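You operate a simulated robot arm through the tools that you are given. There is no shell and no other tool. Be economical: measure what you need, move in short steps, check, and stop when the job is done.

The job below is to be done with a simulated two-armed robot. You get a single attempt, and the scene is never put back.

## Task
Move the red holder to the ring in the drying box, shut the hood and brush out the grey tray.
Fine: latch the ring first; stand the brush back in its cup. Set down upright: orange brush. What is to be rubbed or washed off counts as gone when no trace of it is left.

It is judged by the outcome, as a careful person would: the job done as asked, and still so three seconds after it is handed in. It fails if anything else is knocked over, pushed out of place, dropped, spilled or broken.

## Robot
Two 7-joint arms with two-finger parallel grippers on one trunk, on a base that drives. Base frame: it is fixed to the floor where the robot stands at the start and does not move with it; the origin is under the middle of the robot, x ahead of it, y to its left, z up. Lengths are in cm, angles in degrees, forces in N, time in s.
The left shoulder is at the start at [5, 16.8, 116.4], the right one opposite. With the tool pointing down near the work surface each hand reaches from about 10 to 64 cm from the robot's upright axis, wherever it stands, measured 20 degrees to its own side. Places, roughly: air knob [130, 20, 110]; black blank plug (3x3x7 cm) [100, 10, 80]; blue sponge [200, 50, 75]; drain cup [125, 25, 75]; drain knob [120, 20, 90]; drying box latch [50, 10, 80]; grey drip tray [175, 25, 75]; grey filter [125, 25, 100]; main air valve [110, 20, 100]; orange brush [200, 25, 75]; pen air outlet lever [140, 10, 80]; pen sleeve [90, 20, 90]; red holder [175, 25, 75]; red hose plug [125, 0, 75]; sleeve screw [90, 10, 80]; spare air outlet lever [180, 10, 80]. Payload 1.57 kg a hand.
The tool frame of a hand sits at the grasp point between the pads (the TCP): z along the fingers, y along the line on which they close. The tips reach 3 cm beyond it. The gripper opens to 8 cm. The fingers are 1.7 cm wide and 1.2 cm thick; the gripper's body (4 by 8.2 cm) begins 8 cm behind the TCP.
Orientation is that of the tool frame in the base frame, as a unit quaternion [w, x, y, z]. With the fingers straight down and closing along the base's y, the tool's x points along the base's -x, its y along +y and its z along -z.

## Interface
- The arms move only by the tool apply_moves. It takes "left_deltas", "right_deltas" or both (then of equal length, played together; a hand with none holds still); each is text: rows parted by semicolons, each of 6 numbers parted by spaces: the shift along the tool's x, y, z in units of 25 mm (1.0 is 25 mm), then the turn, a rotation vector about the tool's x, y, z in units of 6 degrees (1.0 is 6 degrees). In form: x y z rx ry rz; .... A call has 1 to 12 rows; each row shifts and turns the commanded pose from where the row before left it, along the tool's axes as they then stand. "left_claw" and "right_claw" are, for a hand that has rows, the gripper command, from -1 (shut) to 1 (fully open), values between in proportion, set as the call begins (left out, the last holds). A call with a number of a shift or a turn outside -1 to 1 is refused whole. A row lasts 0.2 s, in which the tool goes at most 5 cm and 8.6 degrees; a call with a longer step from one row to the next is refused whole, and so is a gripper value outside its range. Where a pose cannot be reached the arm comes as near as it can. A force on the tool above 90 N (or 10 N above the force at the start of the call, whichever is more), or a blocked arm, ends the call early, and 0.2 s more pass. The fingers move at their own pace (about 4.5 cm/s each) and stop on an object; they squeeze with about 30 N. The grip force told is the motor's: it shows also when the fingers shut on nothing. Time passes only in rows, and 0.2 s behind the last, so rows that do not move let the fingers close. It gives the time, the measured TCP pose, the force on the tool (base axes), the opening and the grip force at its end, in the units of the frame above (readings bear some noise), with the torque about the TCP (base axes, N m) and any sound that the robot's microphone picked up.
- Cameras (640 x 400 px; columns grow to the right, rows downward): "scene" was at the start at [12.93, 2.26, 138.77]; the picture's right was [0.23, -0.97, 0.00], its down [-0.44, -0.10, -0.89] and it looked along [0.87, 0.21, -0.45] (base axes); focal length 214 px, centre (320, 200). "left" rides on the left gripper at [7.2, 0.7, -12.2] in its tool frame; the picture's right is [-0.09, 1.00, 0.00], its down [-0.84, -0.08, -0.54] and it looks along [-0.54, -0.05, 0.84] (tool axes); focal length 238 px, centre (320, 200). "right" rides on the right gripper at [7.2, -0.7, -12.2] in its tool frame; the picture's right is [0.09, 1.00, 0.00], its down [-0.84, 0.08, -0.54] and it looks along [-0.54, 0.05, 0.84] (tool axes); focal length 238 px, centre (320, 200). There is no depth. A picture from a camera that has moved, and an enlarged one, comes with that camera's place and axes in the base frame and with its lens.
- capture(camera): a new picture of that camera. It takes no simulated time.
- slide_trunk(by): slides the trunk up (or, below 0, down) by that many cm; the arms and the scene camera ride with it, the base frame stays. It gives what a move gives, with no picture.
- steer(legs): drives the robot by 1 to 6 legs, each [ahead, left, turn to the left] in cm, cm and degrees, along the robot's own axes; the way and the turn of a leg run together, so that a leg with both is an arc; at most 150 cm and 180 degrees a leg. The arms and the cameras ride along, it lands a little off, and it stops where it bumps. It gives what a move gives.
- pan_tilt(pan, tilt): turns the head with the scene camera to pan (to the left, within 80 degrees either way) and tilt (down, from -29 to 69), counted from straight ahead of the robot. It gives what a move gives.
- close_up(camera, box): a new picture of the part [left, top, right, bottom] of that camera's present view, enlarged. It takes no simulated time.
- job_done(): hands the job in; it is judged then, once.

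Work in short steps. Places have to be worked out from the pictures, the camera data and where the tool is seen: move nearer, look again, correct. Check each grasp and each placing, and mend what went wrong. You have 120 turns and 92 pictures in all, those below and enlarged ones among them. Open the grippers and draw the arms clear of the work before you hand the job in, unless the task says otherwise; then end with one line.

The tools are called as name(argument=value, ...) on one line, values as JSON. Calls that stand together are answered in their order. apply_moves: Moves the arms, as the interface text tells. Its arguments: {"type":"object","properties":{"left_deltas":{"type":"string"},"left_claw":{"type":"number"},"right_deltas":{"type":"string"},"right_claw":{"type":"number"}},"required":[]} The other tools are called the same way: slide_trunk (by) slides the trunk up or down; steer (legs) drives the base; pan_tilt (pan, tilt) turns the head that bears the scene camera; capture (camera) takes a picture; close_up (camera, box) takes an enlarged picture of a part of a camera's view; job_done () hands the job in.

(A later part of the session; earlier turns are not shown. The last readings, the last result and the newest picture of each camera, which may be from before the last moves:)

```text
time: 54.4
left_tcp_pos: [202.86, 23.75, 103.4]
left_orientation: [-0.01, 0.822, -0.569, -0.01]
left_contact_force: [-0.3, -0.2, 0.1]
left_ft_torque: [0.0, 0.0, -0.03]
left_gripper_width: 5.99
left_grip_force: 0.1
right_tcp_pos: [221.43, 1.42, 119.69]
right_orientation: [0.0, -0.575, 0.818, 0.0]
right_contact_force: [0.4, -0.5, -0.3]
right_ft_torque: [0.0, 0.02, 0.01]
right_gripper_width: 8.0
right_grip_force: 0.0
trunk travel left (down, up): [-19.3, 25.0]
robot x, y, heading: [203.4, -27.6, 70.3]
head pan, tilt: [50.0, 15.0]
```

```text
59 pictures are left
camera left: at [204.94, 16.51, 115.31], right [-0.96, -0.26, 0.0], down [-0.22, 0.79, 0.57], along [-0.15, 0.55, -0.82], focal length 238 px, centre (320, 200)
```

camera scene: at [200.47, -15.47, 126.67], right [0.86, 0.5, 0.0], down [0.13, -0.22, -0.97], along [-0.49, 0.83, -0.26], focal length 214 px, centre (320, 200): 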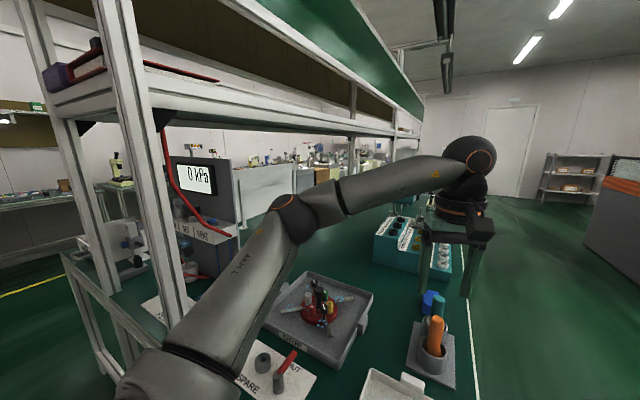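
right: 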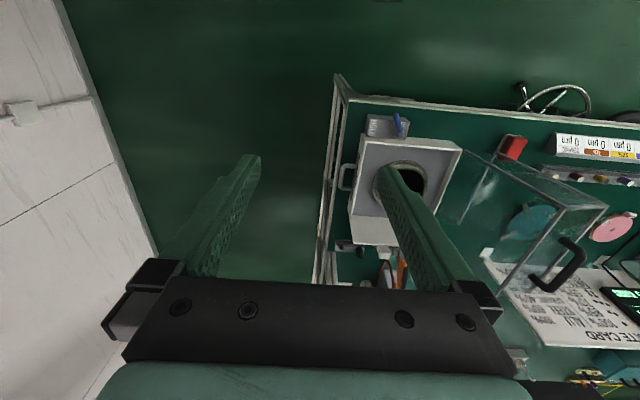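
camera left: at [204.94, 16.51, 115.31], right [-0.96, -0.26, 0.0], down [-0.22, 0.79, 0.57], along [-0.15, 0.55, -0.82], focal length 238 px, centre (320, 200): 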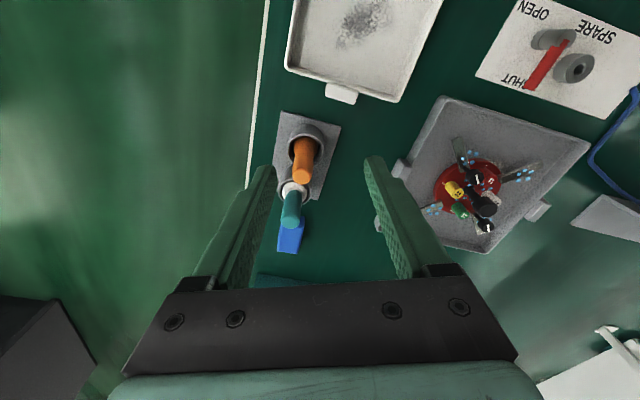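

The left arm now has clear room. I move the left hand across at height to above the holder knob at about (172, 32).

apply_moves(left_deltas="-0.67 0.94 0 0 0 0;-0.67 0.94 0 0 0 0;-0.67 0.94 0 0 0 0;-0.67 0.94 0 0 0 0;-0.67 0.94 0 0 0 0;-0.67 0.94 0 0 0 0;-0.67 0.94 0 0 0 0;-0.67 0.94 0 0 0 0;-0.67 0.94 0 0 0 0;-0.67 0.94 0 0 0 0;-0.7 0.94 0 0 0 0;0 0 0 0 0 0", left_claw=0.5)

capture(camera="left")

capture(camera="scene")

```text
time: 57.0
left_tcp_pos: [172.34, 32.13, 103.6]
left_orientation: [-0.01, 0.822, -0.57, -0.01]
left_contact_force: [-0.4, 0.1, -0.7]
left_ft_torque: [-0.02, -0.01, -0.01]
left_gripper_width: 6.0
left_grip_force: 0.1
right_tcp_pos: [221.31, 1.41, 119.8]
right_orientation: [0.001, -0.575, 0.818, 0.0]
right_contact_force: [-0.3, -0.3, -0.2]
right_ft_torque: [-0.04, 0.02, -0.02]
right_gripper_width: 7.98
right_grip_force: 0.1
trunk travel left (down, up): [-19.3, 25.0]
robot x, y, heading: [203.64, -27.57, 70.1]
head pan, tilt: [50.0, 15.0]
```

```text
58 pictures are left
camera left: at [174.36, 24.84, 115.55], right [-0.96, -0.26, 0.0], down [-0.22, 0.79, 0.57], along [-0.15, 0.55, -0.82], focal length 238 px, centre (320, 200)
```

left: 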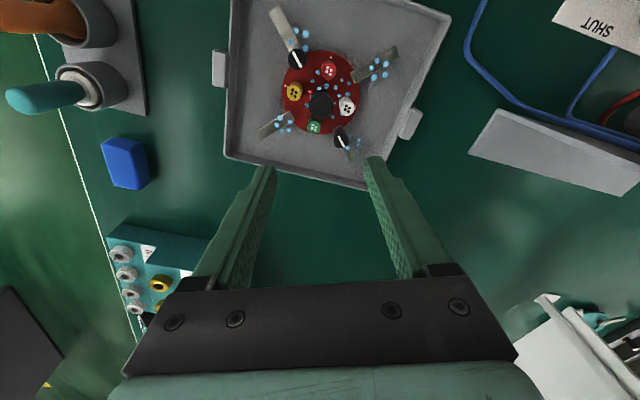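

```text
57 pictures are left
camera scene: at [200.46, -15.47, 126.67], right [0.86, 0.5, 0.0], down [0.13, -0.22, -0.97], along [-0.49, 0.83, -0.26], focal length 214 px, centre (320, 200)
```

scene: 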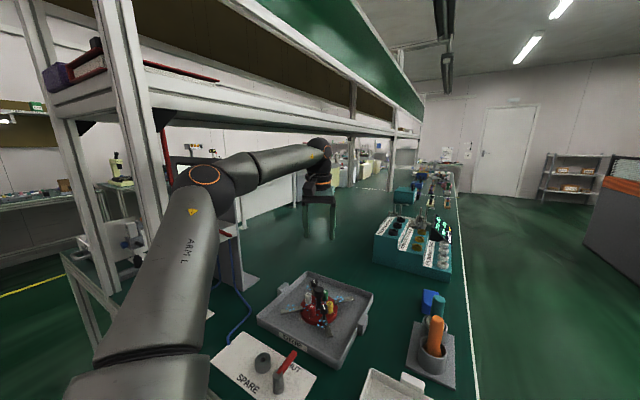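

The knob lies right under the TCP at (172.4, 32.1). I turn the fingers towards the free diagonal and descend part way.

apply_moves(left_deltas="0 0 0.5 0 0 -1;0 0 0.5 0 0 -1;0 0 0.5 0 0 -1;0.03 0 1 0 0 0;0.03 0 1 0 0 0;0.03 0 1 0 0 0;0 0 0.5 0 0 0;0 0 0 0 0 0")

capture(camera="left")

```text
time: 58.8
left_tcp_pos: [172.32, 32.18, 91.3]
left_orientation: [-0.011, 0.901, -0.434, -0.01]
left_contact_force: [1.0, 0.2, -0.5]
left_ft_torque: [-0.03, -0.01, 0.0]
left_gripper_width: 6.01
left_grip_force: 0.0
right_tcp_pos: [221.18, 1.38, 119.78]
right_orientation: [0.001, -0.575, 0.818, -0.001]
right_contact_force: [-0.6, -0.2, 1.5]
right_ft_torque: [0.03, -0.04, 0.01]
right_gripper_width: 8.01
right_grip_force: 0.0
trunk travel left (down, up): [-19.3, 25.0]
robot x, y, heading: [203.62, -27.19, 70.5]
head pan, tilt: [50.0, 15.0]
```

```text
56 pictures are left
camera left: at [176.44, 25.83, 103.3], right [-0.84, -0.55, -0.01], down [-0.46, 0.69, 0.56], along [-0.3, 0.48, -0.83], focal length 238 px, centre (320, 200)
```

left: 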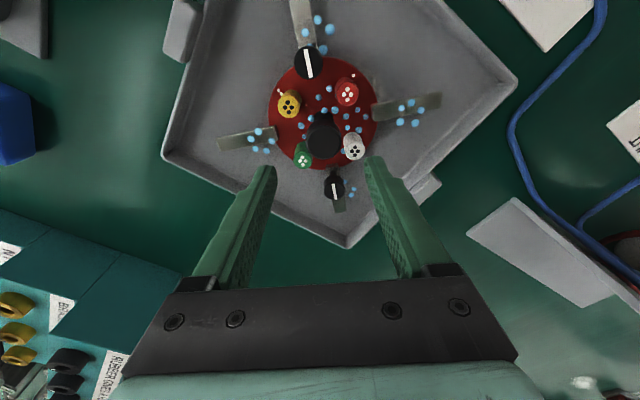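

Well centred. I descend to TCP z ≈ 84.4 and close on the knob.

apply_moves(left_deltas="0.03 0 0.9 0 0 0;0.03 0 0.9 0 0 0;0.02 0 0.9 0 0 0;0 0 0 0 0 0")

apply_moves(left_deltas="0 0 0 0 0 0;0 0 0 0 0 0;0 0 0 0 0 0;0 0 0 0 0 0;0 0 0 0 0 0", left_claw=-1)

capture(camera="left")

```text
time: 59.8
left_tcp_pos: [172.16, 32.31, 84.41]
left_orientation: [-0.013, 0.901, -0.434, -0.008]
left_contact_force: [-0.3, 0.0, -0.7]
left_ft_torque: [-0.02, 0.02, -0.01]
left_gripper_width: 5.99
left_grip_force: 0.2
right_tcp_pos: [221.31, 1.38, 119.81]
right_orientation: [0.0, -0.576, 0.818, -0.001]
right_contact_force: [0.6, 0.1, 0.9]
right_ft_torque: [0.02, 0.0, -0.02]
right_gripper_width: 8.0
right_grip_force: 0.0
trunk travel left (down, up): [-19.3, 25.0]
robot x, y, heading: [203.52, -27.61, 70.3]
head pan, tilt: [50.0, 15.0]
```

```text
time: 61.0
left_tcp_pos: [172.25, 32.17, 84.43]
left_orientation: [-0.011, 0.901, -0.434, -0.009]
left_contact_force: [-1.5, -1.0, -0.2]
left_ft_torque: [-0.24, 0.25, 0.01]
left_gripper_width: 2.85
left_grip_force: 30.0
right_tcp_pos: [221.28, 1.46, 119.82]
right_orientation: [0.001, -0.575, 0.818, 0.0]
right_contact_force: [0.0, 0.5, 0.2]
right_ft_torque: [-0.03, -0.02, 0.04]
right_gripper_width: 8.0
right_grip_force: 0.0
trunk travel left (down, up): [-19.3, 25.0]
robot x, y, heading: [203.64, -27.48, 70.5]
head pan, tilt: [50.0, 15.0]
```

```text
55 pictures are left
camera left: at [176.44, 25.9, 96.42], right [-0.84, -0.55, -0.01], down [-0.46, 0.69, 0.56], along [-0.3, 0.48, -0.83], focal length 238 px, centre (320, 200)
```

left: 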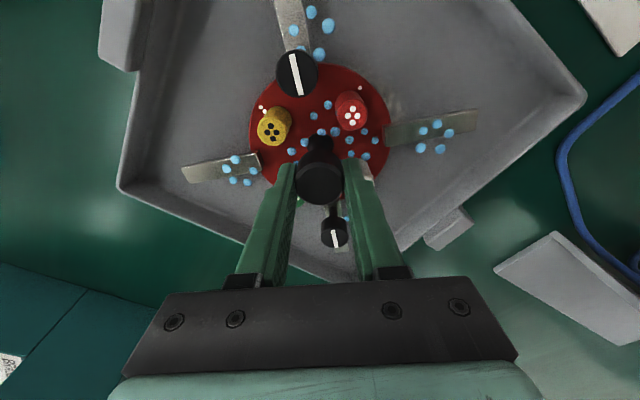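

The knob is gripped (2.85 cm, 30 N). I lift straight up slowly and check both the holder and the tray beneath.

apply_moves(left_deltas="0 0 -0.4 0 0 0;0 0 -0.5 0 0 0;-0.02 0 -0.7 0 0 0;-0.02 0 -0.8 0 0 0;-0.02 0 -0.8 0 0 0;-0.02 0 -0.8 0 0 0;-0.02 0 -0.8 0 0 0;-0.02 0 -0.8 0 0 0;0 0 -0.5 0 0 0;0 0 0 0 0 0")

capture(camera="scene")

capture(camera="left")

```text
time: 63.2
left_tcp_pos: [172.16, 32.15, 99.77]
left_orientation: [-0.011, 0.901, -0.434, -0.008]
left_contact_force: [-0.3, -0.1, -5.0]
left_ft_torque: [0.01, 0.01, 0.0]
left_gripper_width: 2.89
left_grip_force: 29.7
right_tcp_pos: [221.23, 1.54, 119.83]
right_orientation: [0.0, -0.575, 0.818, -0.001]
right_contact_force: [0.9, -0.3, -0.1]
right_ft_torque: [-0.01, -0.03, -0.01]
right_gripper_width: 7.99
right_grip_force: 0.1
trunk travel left (down, up): [-19.3, 25.0]
robot x, y, heading: [203.83, -27.84, 70.2]
head pan, tilt: [50.0, 15.0]
```

```text
54 pictures are left
camera scene: at [200.43, -15.43, 126.66], right [0.86, 0.5, 0.0], down [0.13, -0.22, -0.97], along [-0.49, 0.83, -0.26], focal length 214 px, centre (320, 200)
```

scene: 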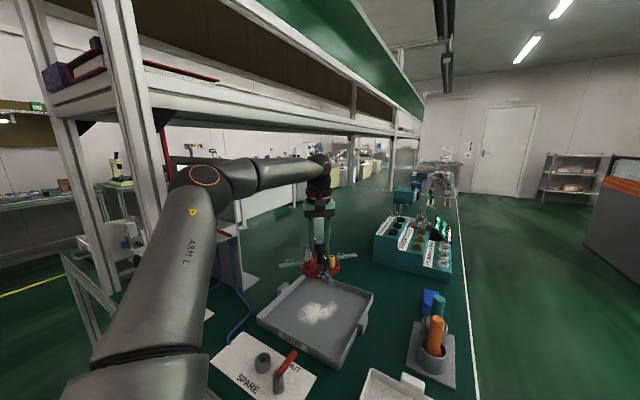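

```text
53 pictures are left
camera left: at [176.36, 25.9, 111.69], right [-0.84, -0.55, -0.01], down [-0.46, 0.69, 0.56], along [-0.3, 0.48, -0.83], focal length 238 px, centre (320, 200)
```

left: 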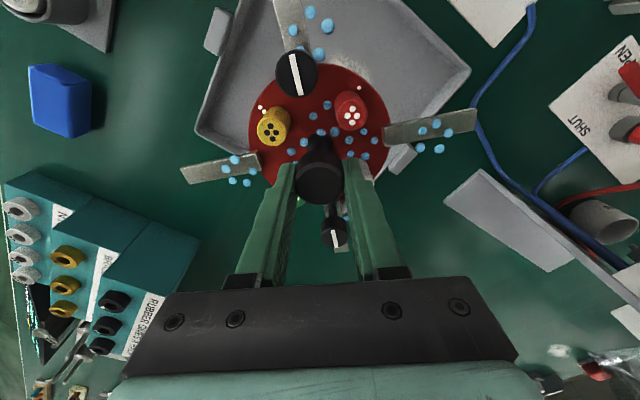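

The holder is lifted cleanly and a patch of pale powder shows in the tray. I'll carry the holder out: right, then back from the bench.

steer(legs=[[0, -14, 0], [-25, 0, 0], [-22, 0, 0]])

steer(legs=[[0, 0, -70]])

capture(camera="left")

```text
time: 67.8
left_tcp_pos: [169.55, -16.66, 99.63]
left_orientation: [-0.01, 0.9, -0.435, -0.01]
left_contact_force: [0.7, -0.6, -3.9]
left_ft_torque: [-0.03, 0.02, -0.01]
left_gripper_width: 2.87
left_grip_force: 30.3
right_tcp_pos: [218.39, -47.79, 119.84]
right_orientation: [0.0, -0.574, 0.819, 0.0]
right_contact_force: [-0.5, 0.3, 0.0]
right_ft_torque: [0.02, 0.01, 0.0]
right_gripper_width: 8.01
right_grip_force: 0.2
trunk travel left (down, up): [-19.3, 25.0]
robot x, y, heading: [201.04, -76.04, 70.2]
head pan, tilt: [50.0, 15.0]
```

```text
time: 71.3
left_tcp_pos: [247.23, -27.3, 99.78]
left_orientation: [0.014, -0.48, 0.877, 0.0]
left_contact_force: [-0.3, 0.7, -5.0]
left_ft_torque: [0.01, 0.05, 0.03]
left_gripper_width: 2.91
left_grip_force: 29.6
right_tcp_pos: [233.95, -83.74, 119.75]
right_orientation: [-0.001, 0.008, 1.0, -0.001]
right_contact_force: [0.2, -0.4, 0.1]
right_ft_torque: [-0.02, -0.03, 0.02]
right_gripper_width: 7.99
right_grip_force: 0.1
trunk travel left (down, up): [-19.3, 25.0]
robot x, y, heading: [200.54, -76.27, -1.0]
head pan, tilt: [50.0, 15.0]
```

```text
52 pictures are left
camera left: at [242.64, -33.21, 111.64], right [-0.79, 0.62, -0.01], down [0.5, 0.65, 0.56], along [0.35, 0.44, -0.83], focal length 238 px, centre (320, 200)
```

left: 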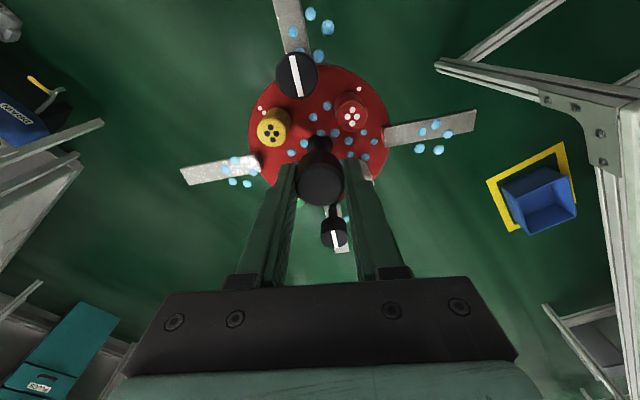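

Holder is steady. I tuck the arm in and reverse along the aisle towards the front end of the bench.

apply_moves(left_deltas="0.9 0 0 0 0 0;0.9 0 0 0 0 0;0.9 0 0 0 0 0;0.9 0 0 0 0 0;0.9 0 0 0 0 0;0.9 0 0 0 0 0;0.9 0 0 0 0 0;0.9 0 0 0 0 0;0 0 0 0 0 0")

steer(legs=[[0, 0, 1], [-130, 0, 0], [-77, 0, 0]])

pan_tilt(pan=35, tilt=25)

capture(camera="scene")

```text
time: 73.3
left_tcp_pos: [237.64, -42.57, 99.17]
left_orientation: [0.014, -0.479, 0.878, 0.001]
left_contact_force: [0.0, -0.8, -5.1]
left_ft_torque: [-0.01, 0.03, 0.01]
left_gripper_width: 2.92
left_grip_force: 30.2
right_tcp_pos: [233.78, -83.71, 119.71]
right_orientation: [-0.001, 0.009, 1.0, -0.001]
right_contact_force: [-0.3, -0.5, -0.8]
right_ft_torque: [-0.02, 0.02, -0.01]
right_gripper_width: 7.99
right_grip_force: 0.1
trunk travel left (down, up): [-19.3, 25.0]
robot x, y, heading: [200.8, -76.33, -1.1]
head pan, tilt: [50.0, 15.0]
```

```text
time: 82.2
left_tcp_pos: [81.18, -41.41, 98.85]
left_orientation: [0.012, -0.483, 0.875, 0.001]
left_contact_force: [-0.2, 0.0, -3.8]
left_ft_torque: [0.01, 0.0, -0.01]
left_gripper_width: 2.89
left_grip_force: 29.9
right_tcp_pos: [77.6, -82.67, 119.46]
right_orientation: [-0.002, 0.005, 1.0, -0.001]
right_contact_force: [0.4, -0.5, -0.6]
right_ft_torque: [0.01, 0.02, 0.01]
right_gripper_width: 8.02
right_grip_force: 0.1
trunk travel left (down, up): [-19.3, 25.0]
robot x, y, heading: [44.59, -75.74, -0.5]
head pan, tilt: [50.0, 15.0]
stopped in leg 3: the robot was blocked; the commanded pose is now the measured one
```

```text
time: 82.9
left_tcp_pos: [81.12, -41.52, 99.01]
left_orientation: [0.014, -0.483, 0.876, 0.001]
left_contact_force: [-0.1, -0.5, -3.7]
left_ft_torque: [0.02, -0.01, 0.03]
left_gripper_width: 2.88
left_grip_force: 29.9
right_tcp_pos: [77.61, -82.73, 119.67]
right_orientation: [-0.002, 0.005, 1.0, -0.002]
right_contact_force: [0.8, -0.4, -0.6]
right_ft_torque: [-0.01, -0.04, -0.02]
right_gripper_width: 8.01
right_grip_force: 0.1
trunk travel left (down, up): [-19.3, 25.0]
robot x, y, heading: [44.84, -75.85, -0.8]
head pan, tilt: [35.0, 25.0]
```

```text
51 pictures are left
camera scene: at [56.17, -70.33, 125.04], right [0.57, -0.82, 0.0], down [-0.35, -0.24, -0.91], along [0.75, 0.51, -0.42], focal length 214 px, centre (320, 200)
```

scene: 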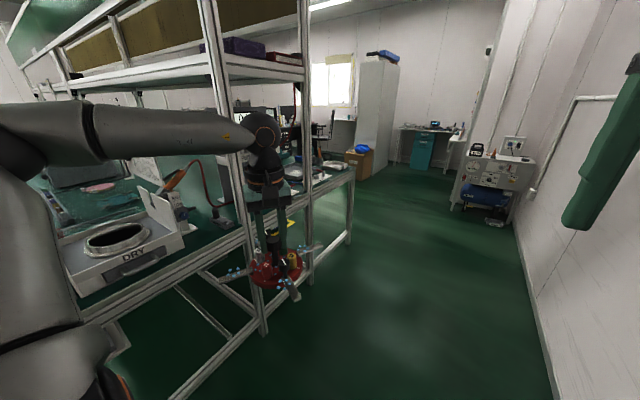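

Something behind blocked the robot at y≈-76; my outbound lane at y≈-54 was free, so I shift to that lane and continue back.

steer(legs=[[8, 0, 0.7], [0, 21, 0], [-60, 0, 0]])

capture(camera="scene")

```text
time: 89.0
left_tcp_pos: [28.14, -20.2, 99.11]
left_orientation: [0.013, -0.49, 0.872, 0.001]
left_contact_force: [0.5, -0.2, -3.4]
left_ft_torque: [0.02, 0.0, -0.02]
left_gripper_width: 2.87
left_grip_force: 29.8
right_tcp_pos: [25.37, -61.49, 119.65]
right_orientation: [-0.002, -0.002, 1.0, -0.001]
right_contact_force: [-1.0, -0.6, 0.3]
right_ft_torque: [0.01, -0.03, -0.01]
right_gripper_width: 8.03
right_grip_force: 0.1
trunk travel left (down, up): [-19.3, 25.0]
robot x, y, heading: [-8.0, -55.03, 0.2]
head pan, tilt: [35.0, 25.0]
```

```text
50 pictures are left
camera scene: at [3.72, -49.52, 125.04], right [0.58, -0.82, 0.0], down [-0.34, -0.24, -0.91], along [0.74, 0.52, -0.42], focal length 214 px, centre (320, 200)
```

scene: 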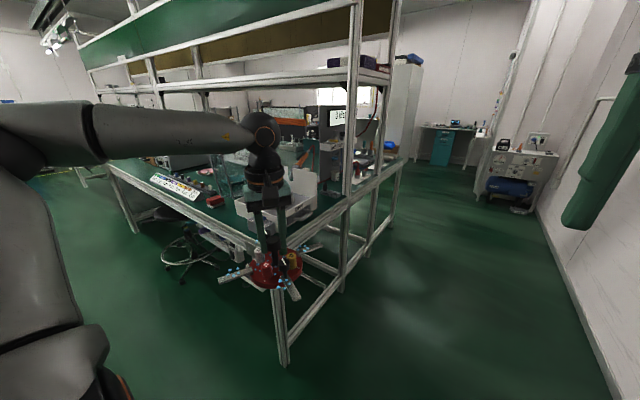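

Clear lane. I move left in front of the bench and creep ahead, then look at the ring with the right camera and scene camera.

steer(legs=[[0, 41, 0], [16, 0, 0]])

pan_tilt(pan=20, tilt=35)

capture(camera="scene")

capture(camera="right")

```text
time: 94.2
left_tcp_pos: [44.03, 20.36, 98.98]
left_orientation: [0.013, -0.486, 0.874, 0.001]
left_contact_force: [-0.2, 0.1, -5.1]
left_ft_torque: [-0.02, 0.0, 0.0]
left_gripper_width: 2.9
left_grip_force: 30.1
right_tcp_pos: [40.84, -20.86, 119.83]
right_orientation: [-0.002, 0.001, 1.0, -0.001]
right_contact_force: [0.1, 0.1, -0.6]
right_ft_torque: [-0.04, -0.02, 0.0]
right_gripper_width: 8.0
right_grip_force: 0.1
trunk travel left (down, up): [-19.3, 25.0]
robot x, y, heading: [7.74, -13.81, 0.1]
head pan, tilt: [35.0, 25.0]
```

```text
time: 95.0
left_tcp_pos: [43.97, 20.35, 99.01]
left_orientation: [0.013, -0.486, 0.874, 0.002]
left_contact_force: [0.7, -0.5, -4.7]
left_ft_torque: [0.01, -0.03, -0.02]
left_gripper_width: 2.89
left_grip_force: 30.0
right_tcp_pos: [40.86, -20.93, 119.61]
right_orientation: [-0.002, 0.001, 1.0, -0.001]
right_contact_force: [0.2, 1.4, -0.4]
right_ft_torque: [0.0, -0.01, 0.0]
right_gripper_width: 8.02
right_grip_force: 0.0
trunk travel left (down, up): [-19.3, 25.0]
robot x, y, heading: [8.05, -14.19, 0.2]
head pan, tilt: [20.0, 35.0]
```

```text
49 pictures are left
camera scene: at [20.06, -10.99, 123.46], right [0.34, -0.94, 0.0], down [-0.54, -0.2, -0.82], along [0.77, 0.28, -0.57], focal length 214 px, centre (320, 200)
```

scene: 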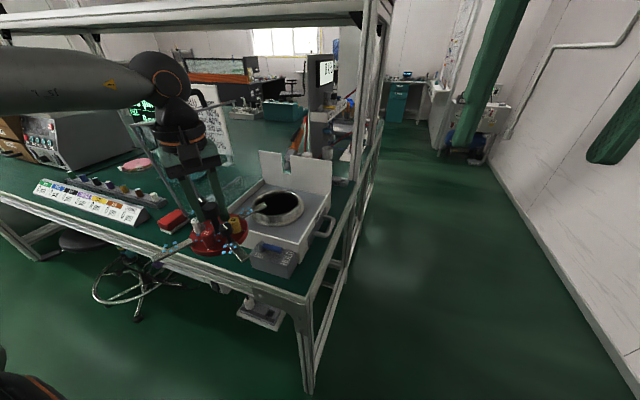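

```text
48 pictures are left
camera right: at [33.82, -21.7, 131.85], right [-0.09, 1.0, 0.0], down [0.84, 0.08, 0.54], along [0.54, 0.05, -0.84], focal length 238 px, centre (320, 200)
```

right: 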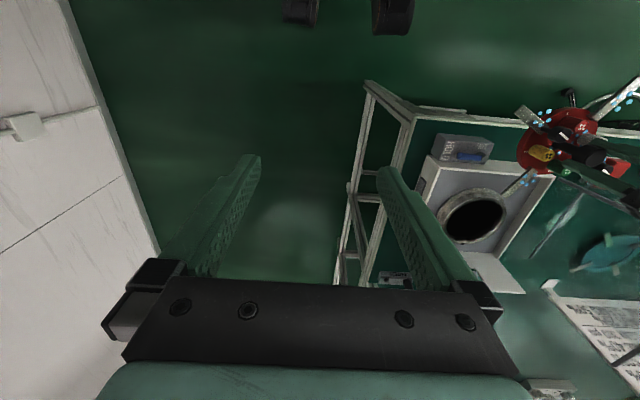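

close_up(camera="right", box=[410, 90, 640, 300])

close_up(camera="scene", box=[160, 130, 350, 280])

```text
1.90 times, centred on (525, 195) of right
camera zoom: at [33.82, -21.7, 131.85], right [-0.09, 1.0, 0.0], down [0.84, 0.08, 0.54], along [0.54, 0.05, -0.84], focal length 454 px, centre (-70, 210)
```

zoom: 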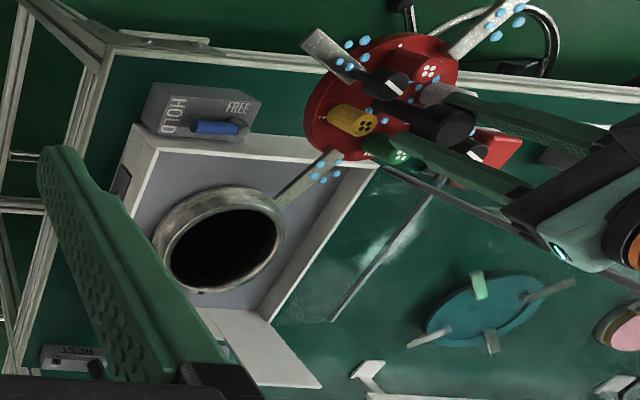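

```text
2.67 times, centred on (255, 205) of scene
camera zoom: at [20.06, -10.99, 123.46], right [0.34, -0.94, 0.0], down [-0.54, -0.2, -0.82], along [0.77, 0.28, -0.57], focal length 572 px, centre (493, 187)
```

zoom: 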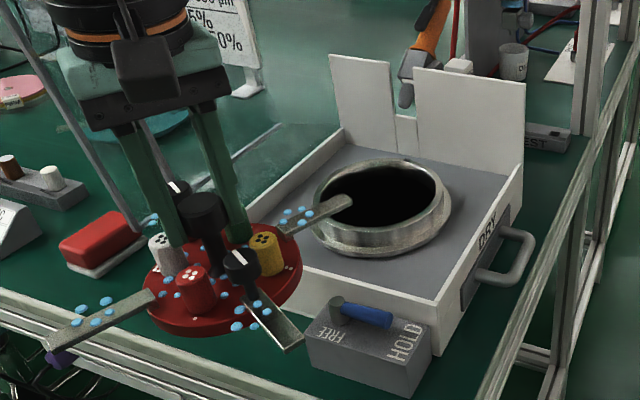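

The disc (~12 cm) matches the ring's bore, and I estimate the ring centre at (67.5, 20.8) with its rim near z 83. I drive 5 cm ahead and turn the holder so its strips point to the box corners.

steer(legs=[[5, 0, 0]])

apply_moves(left_deltas="0 0 -0.4 0 0 0.82;0 0 -0.4 0 0 0.82;0 0 0 0 0 0.82;0 0 0 0 0 0.81;0 0 0 0 0 0")

```text
time: 95.9
left_tcp_pos: [49.14, 20.31, 99.08]
left_orientation: [0.014, -0.486, 0.874, 0.002]
left_contact_force: [1.0, -1.2, -4.6]
left_ft_torque: [-0.02, 0.01, 0.01]
left_gripper_width: 2.9
left_grip_force: 29.6
right_tcp_pos: [45.99, -21.0, 119.64]
right_orientation: [-0.002, 0.002, 1.0, -0.001]
right_contact_force: [0.3, 1.6, -0.8]
right_ft_torque: [-0.02, 0.03, -0.03]
right_gripper_width: 8.0
right_grip_force: 0.0
trunk travel left (down, up): [-19.3, 25.0]
robot x, y, heading: [12.9, -14.21, -0.2]
head pan, tilt: [20.0, 35.0]
```

```text
time: 97.1
left_tcp_pos: [48.91, 20.26, 101.11]
left_orientation: [0.013, -0.33, 0.944, 0.004]
left_contact_force: [0.0, -0.6, -4.6]
left_ft_torque: [0.01, -0.02, 0.0]
left_gripper_width: 2.89
left_grip_force: 29.9
right_tcp_pos: [45.87, -20.98, 119.6]
right_orientation: [-0.001, 0.001, 1.0, -0.001]
right_contact_force: [-1.3, 0.6, 0.3]
right_ft_torque: [-0.03, 0.02, 0.01]
right_gripper_width: 7.98
right_grip_force: 0.0
trunk travel left (down, up): [-19.3, 25.0]
robot x, y, heading: [12.53, -14.41, 0.1]
head pan, tilt: [20.0, 35.0]
```

Now translate over the ring at height z≈101.

apply_moves(left_deltas="-0.74 -0.56 0 0 0 0;-0.74 -0.56 0 0 0 0;-0.74 -0.56 0 0 0 0;-0.74 -0.56 0 0 0 0;-0.74 -0.56 0 0 0 0;-0.74 -0.56 0 0 0 0;-0.74 -0.56 0 0 0 0;-0.74 -0.56 0 0 0 0;0 0 0 0 0 0")

close_up(camera="scene", box=[180, 120, 360, 270])

close_up(camera="right", box=[400, 90, 640, 300])

capture(camera="left")

```text
time: 99.1
left_tcp_pos: [67.5, 20.84, 101.68]
left_orientation: [0.013, -0.33, 0.944, 0.003]
left_contact_force: [0.3, -0.1, -4.5]
left_ft_torque: [0.0, -0.02, 0.02]
left_gripper_width: 2.88
left_grip_force: 30.2
right_tcp_pos: [45.88, -20.98, 119.63]
right_orientation: [-0.001, 0.001, 1.0, -0.001]
right_contact_force: [0.8, 0.5, 0.5]
right_ft_torque: [0.0, 0.0, 0.01]
right_gripper_width: 8.0
right_grip_force: 0.0
trunk travel left (down, up): [-19.3, 25.0]
robot x, y, heading: [12.79, -14.08, -0.3]
head pan, tilt: [20.0, 35.0]
```

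```text
2.67 times, centred on (270, 195) of scene
camera zoom: at [25.05, -11.01, 123.46], right [0.34, -0.94, 0.0], down [-0.54, -0.2, -0.82], along [0.77, 0.28, -0.57], focal length 572 px, centre (453, 213)
```

zoom: 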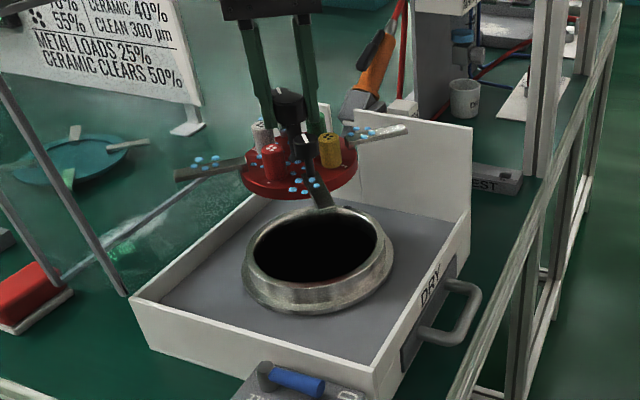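

```text
1.90 times, centred on (520, 195) of right
camera zoom: at [38.81, -21.71, 131.85], right [-0.09, 1.0, 0.0], down [0.84, 0.08, 0.54], along [0.54, 0.05, -0.84], focal length 454 px, centre (-61, 210)
```

zoom: 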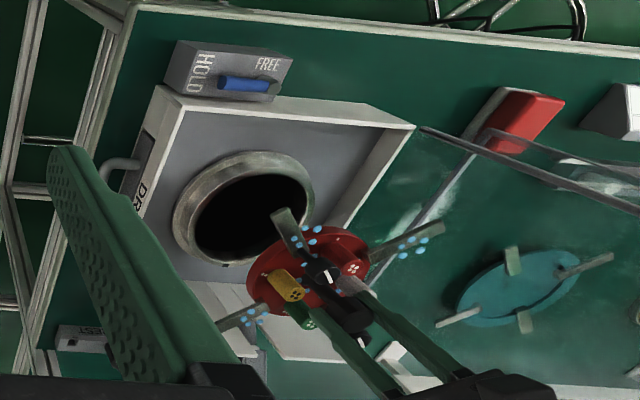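

```text
43 pictures are left
camera left: at [61.3, 16.77, 113.48], right [-0.55, 0.84, 0.0], down [0.69, 0.45, 0.56], along [0.47, 0.31, -0.83], focal length 238 px, centre (320, 200)
```

left: 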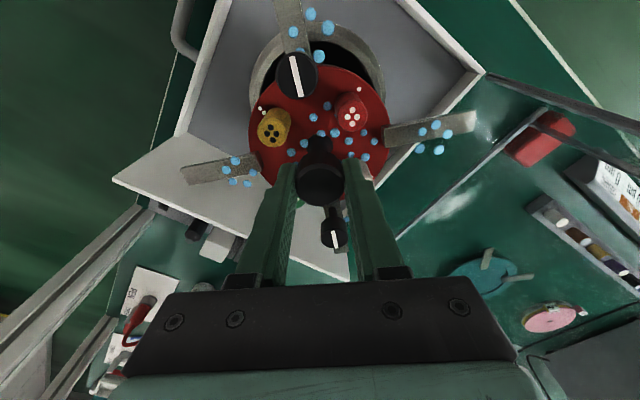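

The projections agree: the ring centre is about (67.8, 21.1) and the holder is right over it. I lower to just above the rim and look.

apply_moves(left_deltas="-0.08 0 0.7 0 0 0;-0.08 0 0.7 0 0 0;0.04 0.02 0.7 0 0 0;0.04 0.02 0.6 0 0 0;0 0 0.4 0 0 0;0 0 0 0 0 0")

close_up(camera="scene", box=[200, 150, 340, 260])

capture(camera="left")

```text
time: 100.5
left_tcp_pos: [67.82, 21.17, 93.64]
left_orientation: [0.013, -0.331, 0.944, 0.004]
left_contact_force: [0.2, 1.2, -3.7]
left_ft_torque: [0.02, 0.02, -0.04]
left_gripper_width: 2.87
left_grip_force: 29.6
right_tcp_pos: [45.93, -21.0, 119.66]
right_orientation: [-0.002, 0.002, 1.0, -0.001]
right_contact_force: [0.5, 0.6, 0.2]
right_ft_torque: [0.01, 0.02, 0.02]
right_gripper_width: 8.02
right_grip_force: 0.0
trunk travel left (down, up): [-19.3, 25.0]
robot x, y, heading: [12.59, -14.26, -0.3]
head pan, tilt: [20.0, 35.0]
```

```text
3.64 times, centred on (270, 205) of scene
camera zoom: at [25.07, -11.01, 123.46], right [0.34, -0.94, 0.0], down [-0.54, -0.2, -0.82], along [0.77, 0.28, -0.57], focal length 780 px, centre (502, 182)
```

zoom: 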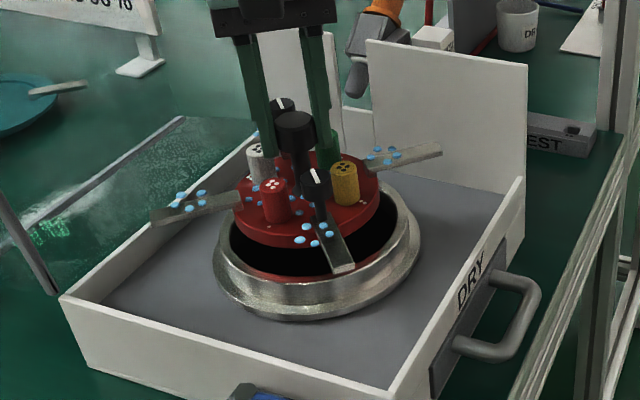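

```text
41 pictures are left
camera left: at [61.57, 17.02, 105.59], right [-0.55, 0.84, 0.0], down [0.69, 0.45, 0.56], along [0.47, 0.31, -0.83], focal length 238 px, centre (320, 200)
```

left: 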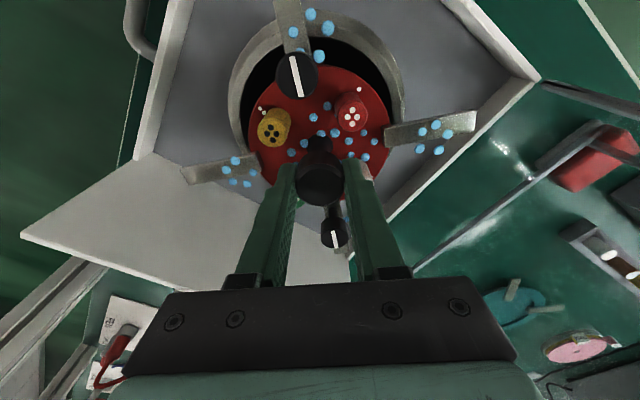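

The holder is centred within about 0.5 cm; I correct by (+0.2, -0.35) and lower slowly while watching the force.

apply_moves(left_deltas="0.02 -0.16 0.2 0 0 0;0 0 0.25 0 0 0;0 0 0.2 0 0 0;0 0 0.2 0 0 0;0 0 0.2 0 0 0;0 0 0 0 0 0")

close_up(camera="scene", box=[200, 150, 340, 260])

```text
time: 101.9
left_tcp_pos: [68.1, 20.76, 91.13]
left_orientation: [0.013, -0.331, 0.943, 0.003]
left_contact_force: [1.2, -0.7, -3.5]
left_ft_torque: [0.01, 0.01, -0.04]
left_gripper_width: 2.87
left_grip_force: 30.2
right_tcp_pos: [45.87, -20.96, 119.61]
right_orientation: [-0.001, 0.002, 1.0, 0.0]
right_contact_force: [0.4, -0.8, 0.1]
right_ft_torque: [0.05, -0.01, 0.01]
right_gripper_width: 8.0
right_grip_force: 0.1
trunk travel left (down, up): [-19.3, 25.0]
robot x, y, heading: [13.0, -14.1, -0.1]
head pan, tilt: [20.0, 35.0]
```

```text
3.64 times, centred on (270, 205) of scene
camera zoom: at [25.07, -11.01, 123.46], right [0.34, -0.94, 0.0], down [-0.54, -0.2, -0.82], along [0.77, 0.28, -0.57], focal length 780 px, centre (502, 182)
```

zoom: 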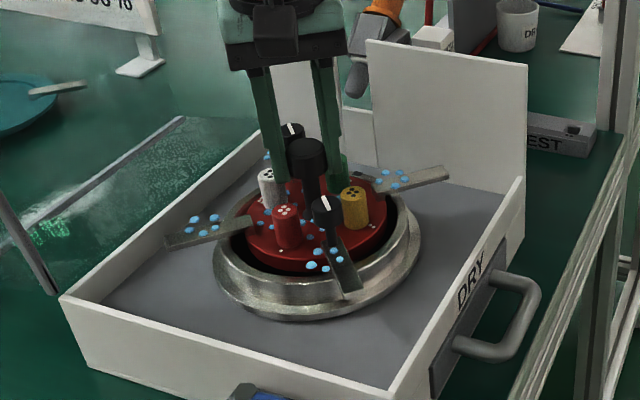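

The disc is entering the bore evenly. I keep lowering in small steps.

apply_moves(left_deltas="0 0 0.15 0 0 0;0 0 0.15 0 0 0;0 0 0.15 0 0 0;0 0 0.15 0 0 0;0 0 0 0 0 0")

apply_moves(left_deltas="0 0 0.12 0 0 0;0 0 0.12 0 0 0;0 0 0 0 0 0")

close_up(camera="scene", box=[200, 150, 340, 260])

```text
time: 103.1
left_tcp_pos: [68.12, 20.79, 90.09]
left_orientation: [0.017, -0.331, 0.944, 0.003]
left_contact_force: [1.7, 4.0, 24.1]
left_ft_torque: [0.09, 0.5, -0.02]
left_gripper_width: 2.89
left_grip_force: 30.2
right_tcp_pos: [45.66, -21.17, 119.81]
right_orientation: [0.0, 0.001, 1.0, -0.001]
right_contact_force: [0.1, -0.3, 0.2]
right_ft_torque: [0.01, -0.02, 0.03]
right_gripper_width: 7.97
right_grip_force: 0.1
trunk travel left (down, up): [-19.3, 25.0]
robot x, y, heading: [13.15, -14.07, -0.1]
head pan, tilt: [20.0, 35.0]
```

```text
time: 103.9
left_tcp_pos: [68.0, 20.77, 89.02]
left_orientation: [0.013, -0.33, 0.944, 0.003]
left_contact_force: [-0.4, -1.4, 15.8]
left_ft_torque: [-0.12, 0.2, -0.02]
left_gripper_width: 2.93
left_grip_force: 30.3
right_tcp_pos: [45.89, -21.12, 119.7]
right_orientation: [-0.001, 0.002, 1.0, 0.001]
right_contact_force: [0.0, 0.6, -0.4]
right_ft_torque: [-0.01, 0.02, 0.02]
right_gripper_width: 7.99
right_grip_force: 0.1
trunk travel left (down, up): [-19.3, 25.0]
robot x, y, heading: [12.56, -14.25, -0.1]
head pan, tilt: [20.0, 35.0]
```

```text
3.64 times, centred on (270, 205) of scene
camera zoom: at [24.9, -11.13, 123.46], right [0.34, -0.94, 0.0], down [-0.54, -0.19, -0.82], along [0.77, 0.28, -0.57], focal length 780 px, centre (502, 182)
```

zoom: 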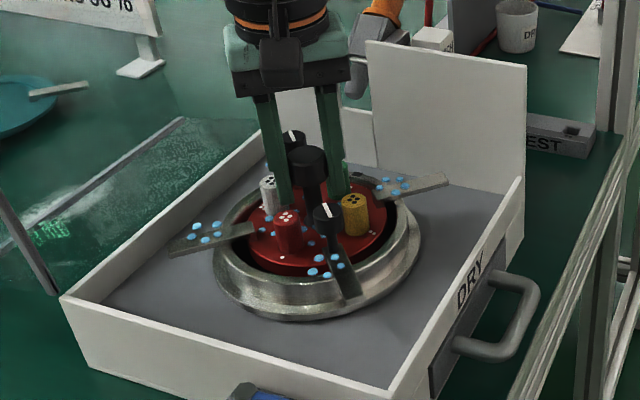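

Contact: about 20 N is carried, and the holder sits on the ring. I relieve the push slightly, open moderately and lift off.

apply_moves(left_deltas="0 0 -0.06 0 0 0;0 0 0 0 0 0")

apply_moves(left_deltas="0 0 0 0 0 0;0 0 0 0 0 0;0 0 0 0 0 0;0 0 0 0 0 0", left_claw=0.4)

apply_moves(left_deltas="0 0 -0.4 0 0 0;0 0 -0.6 0 0 0;0 0 -0.8 0 0 0;0 0 -0.8 0 0 0;0 0 -0.8 0 0 0;0 0 -0.8 0 0 0;0 0 0 0 0 0")

capture(camera="left")

close_up(camera="scene", box=[100, 120, 360, 280])

```text
time: 104.5
left_tcp_pos: [67.93, 20.76, 89.16]
left_orientation: [0.012, -0.33, 0.944, 0.005]
left_contact_force: [-0.6, -2.0, 4.0]
left_ft_torque: [0.16, -0.39, -0.15]
left_gripper_width: 2.91
left_grip_force: 29.4
right_tcp_pos: [45.76, -20.99, 119.69]
right_orientation: [-0.003, 0.001, 1.0, -0.001]
right_contact_force: [0.6, -0.2, -0.4]
right_ft_torque: [0.02, 0.0, 0.0]
right_gripper_width: 7.98
right_grip_force: 0.0
trunk travel left (down, up): [-19.3, 25.0]
robot x, y, heading: [12.64, -13.96, -0.0]
head pan, tilt: [20.0, 35.0]
```

```text
time: 105.5
left_tcp_pos: [68.11, 20.88, 89.27]
left_orientation: [0.013, -0.33, 0.944, 0.004]
left_contact_force: [0.4, -0.3, 0.8]
left_ft_torque: [-0.02, -0.01, 0.0]
left_gripper_width: 5.61
left_grip_force: 0.1
right_tcp_pos: [45.85, -20.95, 119.61]
right_orientation: [-0.001, 0.002, 1.0, 0.0]
right_contact_force: [0.1, -0.7, 0.7]
right_ft_torque: [0.0, 0.01, 0.02]
right_gripper_width: 8.01
right_grip_force: 0.1
trunk travel left (down, up): [-19.3, 25.0]
robot x, y, heading: [12.79, -14.38, -0.3]
head pan, tilt: [20.0, 35.0]
```

```text
time: 107.1
left_tcp_pos: [67.86, 20.71, 99.49]
left_orientation: [0.012, -0.331, 0.944, 0.003]
left_contact_force: [-0.2, -0.6, 0.0]
left_ft_torque: [0.0, 0.03, -0.03]
left_gripper_width: 5.61
left_grip_force: 0.1
right_tcp_pos: [45.8, -20.96, 119.56]
right_orientation: [-0.002, 0.002, 1.0, 0.0]
right_contact_force: [0.7, 0.0, -0.5]
right_ft_torque: [-0.01, 0.0, 0.01]
right_gripper_width: 7.98
right_grip_force: 0.1
trunk travel left (down, up): [-19.3, 25.0]
robot x, y, heading: [12.82, -14.18, -0.1]
head pan, tilt: [20.0, 35.0]
```

```text
38 pictures are left
camera left: at [61.6, 16.54, 111.55], right [-0.55, 0.84, 0.0], down [0.69, 0.45, 0.56], along [0.47, 0.31, -0.83], focal length 238 px, centre (320, 200)
```

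left: 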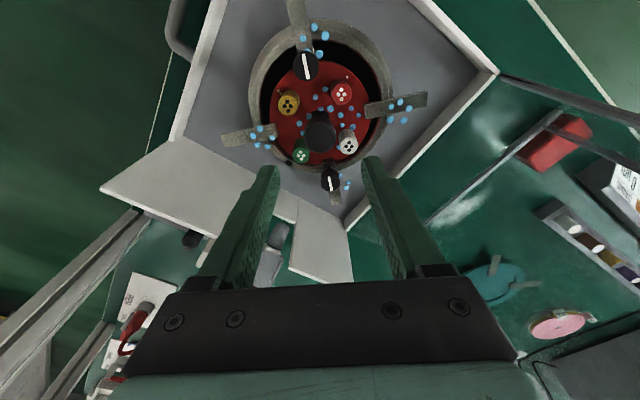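

```text
2.46 times, centred on (230, 200) of scene
camera zoom: at [25.03, -11.03, 123.46], right [0.34, -0.94, 0.0], down [-0.54, -0.2, -0.82], along [0.77, 0.28, -0.57], focal length 528 px, centre (542, 200)
```

zoom: 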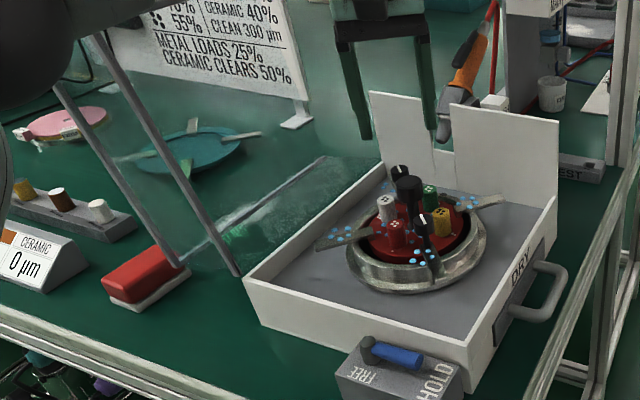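

The holder sits in the ring. Now I look at the hood: pan the scene camera left and enlarge; the hand also moves up and back to be clear.

apply_moves(left_deltas="0.8 0.6 -0.7 0 0 0;0.8 0.6 -0.7 0 0 0;0.8 0.6 -0.7 0 0 0;0.8 0.6 -0.5 0 0 0;0.8 0.6 0 0 0 0;0.8 0.6 0 0 0 0;0.8 0.6 0 0 0 0;0.8 0.6 0 0 0 0;0 0 0 0 0 0")

pan_tilt(pan=48, tilt=32)

capture(camera="scene")

capture(camera="left")

```text
time: 109.1
left_tcp_pos: [47.68, 19.91, 105.59]
left_orientation: [0.013, -0.331, 0.944, 0.004]
left_contact_force: [0.0, 0.7, -0.5]
left_ft_torque: [-0.01, -0.04, 0.01]
left_gripper_width: 5.58
left_grip_force: 0.0
right_tcp_pos: [45.97, -21.01, 119.69]
right_orientation: [-0.001, 0.002, 1.0, 0.0]
right_contact_force: [-0.4, -0.7, -0.1]
right_ft_torque: [0.04, -0.03, -0.01]
right_gripper_width: 7.98
right_grip_force: 0.0
trunk travel left (down, up): [-19.3, 25.0]
robot x, y, heading: [12.39, -14.3, -0.2]
head pan, tilt: [20.0, 35.0]
```

```text
time: 110.0
left_tcp_pos: [47.66, 19.85, 105.58]
left_orientation: [0.012, -0.33, 0.944, 0.003]
left_contact_force: [-0.9, -0.3, 0.4]
left_ft_torque: [0.0, 0.02, -0.03]
left_gripper_width: 5.61
left_grip_force: 0.2
right_tcp_pos: [45.84, -20.97, 119.72]
right_orientation: [-0.002, 0.002, 1.0, -0.001]
right_contact_force: [0.7, 0.0, -0.6]
right_ft_torque: [0.01, 0.0, -0.01]
right_gripper_width: 8.02
right_grip_force: 0.1
trunk travel left (down, up): [-19.3, 25.0]
robot x, y, heading: [12.64, -14.13, -0.0]
head pan, tilt: [48.0, 32.0]
```

```text
36 pictures are left
camera scene: at [22.76, -7.38, 123.93], right [0.74, -0.67, 0.0], down [-0.36, -0.39, -0.85], along [0.57, 0.63, -0.53], focal length 214 px, centre (320, 200)
```

scene: 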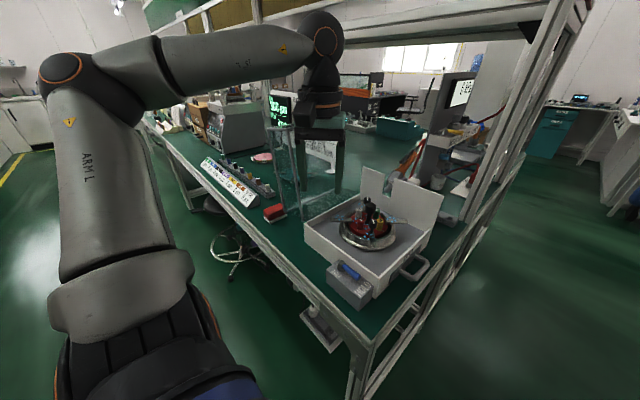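

```text
35 pictures are left
camera left: at [41.52, 15.79, 117.61], right [-0.55, 0.84, 0.0], down [0.69, 0.45, 0.56], along [0.47, 0.31, -0.83], focal length 238 px, centre (320, 200)
```

left: 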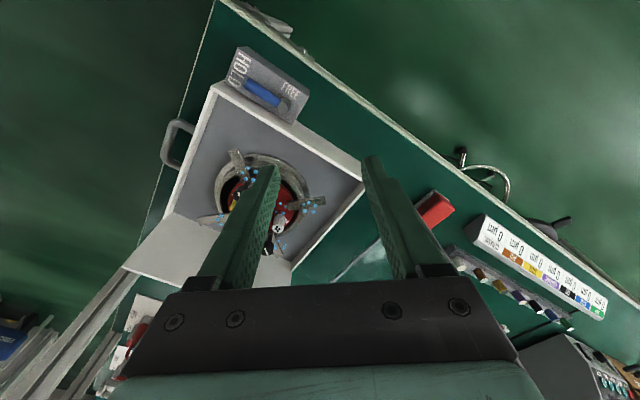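

close_up(camera="scene", box=[240, 100, 400, 220])

apply_moves(right_deltas="-0.3 1 -0.8 0 0 0;-0.3 1 -0.8 0 0 0;-0.3 1 -0.8 0 0 0;-0.3 1 0 0 0 0;-0.3 1 0 0 0 0;0 0 0 0 0 0")

capture(camera="right")

```text
3.33 times, centred on (320, 160) of scene
camera zoom: at [22.76, -7.38, 123.93], right [0.74, -0.67, 0.0], down [-0.36, -0.39, -0.85], along [0.57, 0.63, -0.53], focal length 715 px, centre (320, 333)
```

zoom: 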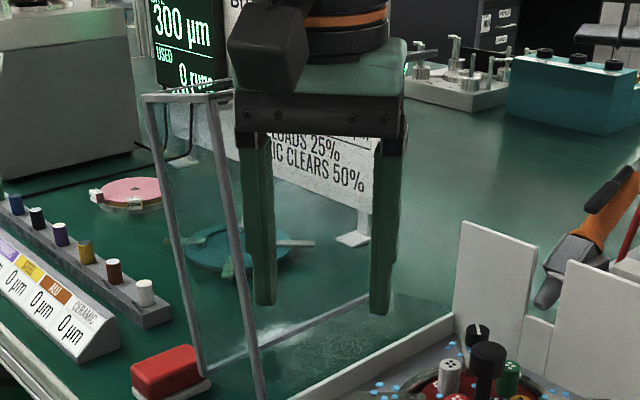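

```text
time: 111.4
left_tcp_pos: [47.72, 19.92, 105.7]
left_orientation: [0.013, -0.33, 0.944, 0.004]
left_contact_force: [-0.3, 0.9, 0.7]
left_ft_torque: [0.02, -0.03, -0.02]
left_gripper_width: 5.61
left_grip_force: 0.1
right_tcp_pos: [46.87, -16.51, 122.47]
right_orientation: [0.0, 0.001, 1.0, 0.0]
right_contact_force: [-0.2, 0.0, -0.1]
right_ft_torque: [0.0, 0.03, 0.01]
right_gripper_width: 7.98
right_grip_force: 0.1
right hand out of reach, approached as far as the arm can: row 2, 3, 4, 5
trunk travel left (down, up): [-19.3, 25.0]
robot x, y, heading: [12.93, -13.8, -0.1]
head pan, tilt: [48.0, 32.0]
```

```text
33 pictures are left
camera right: at [39.74, -17.23, 134.51], right [-0.09, 1.0, 0.0], down [0.84, 0.07, 0.54], along [0.54, 0.05, -0.84], focal length 238 px, centre (320, 200)
```

right: 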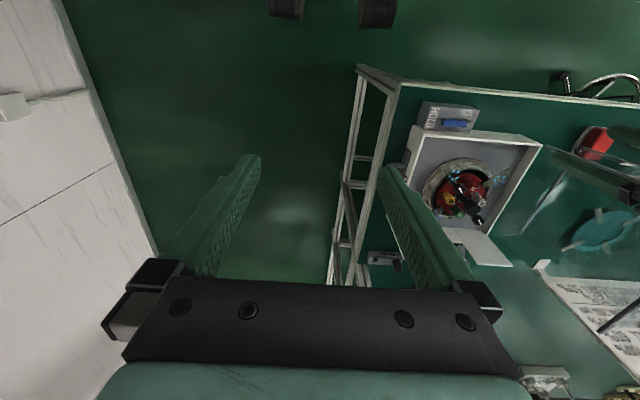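

The hood hinges along the box's left wall (y≈34, z≈84) and stands open ~100°, top edge near z 109, with a black handle near (70, 50, 107). I raise the trunk to see the handle properly.

slide_trunk(by=20)

apply_moves(left_deltas="0.5 0.5 0 0 0 0.9;0.5 0.5 0 0 0 0.9;0.5 0.5 0 0 0 0.9;0.5 0 0 0 0 0.9;0.5 0 0 0 0 0.9;0 0 0 0 0 0")

close_up(camera="scene", box=[240, 110, 400, 240])

capture(camera="left")

```text
time: 113.6
left_tcp_pos: [47.73, 19.97, 125.66]
left_orientation: [0.013, -0.33, 0.944, 0.005]
left_contact_force: [0.9, -0.3, -0.2]
left_ft_torque: [-0.04, -0.04, -0.02]
left_gripper_width: 5.61
left_grip_force: 0.0
right_tcp_pos: [46.97, -16.5, 142.36]
right_orientation: [-0.001, 0.002, 1.0, 0.0]
right_contact_force: [-0.4, 1.1, 0.2]
right_ft_torque: [0.01, 0.01, 0.0]
right_gripper_width: 8.01
right_grip_force: 0.1
trunk travel left (down, up): [-39.3, 5.0]
robot x, y, heading: [12.71, -14.05, -0.1]
head pan, tilt: [48.0, 32.0]
```

```text
time: 115.0
left_tcp_pos: [40.11, 20.06, 125.36]
left_orientation: [0.011, -0.1, 0.995, 0.007]
left_contact_force: [-0.1, -0.2, 0.1]
left_ft_torque: [0.01, -0.01, -0.03]
left_gripper_width: 5.58
left_grip_force: 0.0
right_tcp_pos: [46.9, -16.43, 142.38]
right_orientation: [0.0, 0.002, 1.0, 0.001]
right_contact_force: [0.0, 0.0, 0.3]
right_ft_torque: [0.0, 0.0, 0.03]
right_gripper_width: 8.0
right_grip_force: 0.1
trunk travel left (down, up): [-39.3, 5.0]
robot x, y, heading: [12.81, -14.38, -0.2]
head pan, tilt: [48.0, 32.0]
```

```text
3.08 times, centred on (320, 175) of scene
camera zoom: at [22.77, -7.39, 143.93], right [0.74, -0.67, 0.0], down [-0.36, -0.39, -0.85], along [0.57, 0.63, -0.53], focal length 660 px, centre (320, 277)
```

zoom: 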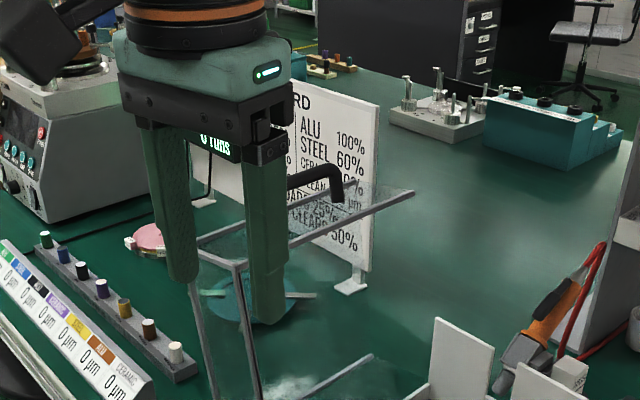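

```text
31 pictures are left
camera left: at [32.84, 19.13, 137.36], right [-0.11, 0.99, 0.01], down [0.82, 0.08, 0.56], along [0.56, 0.07, -0.83], focal length 238 px, centre (320, 200)
```

left: 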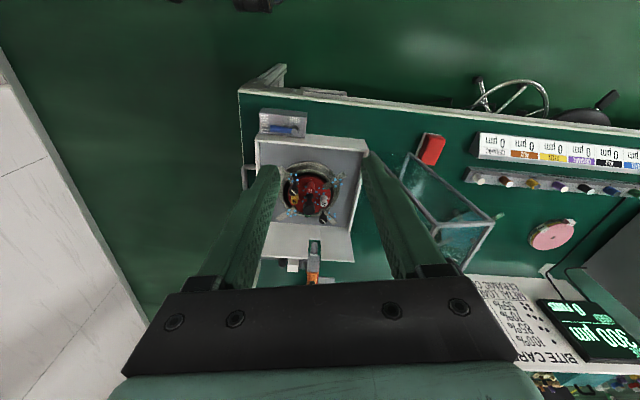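

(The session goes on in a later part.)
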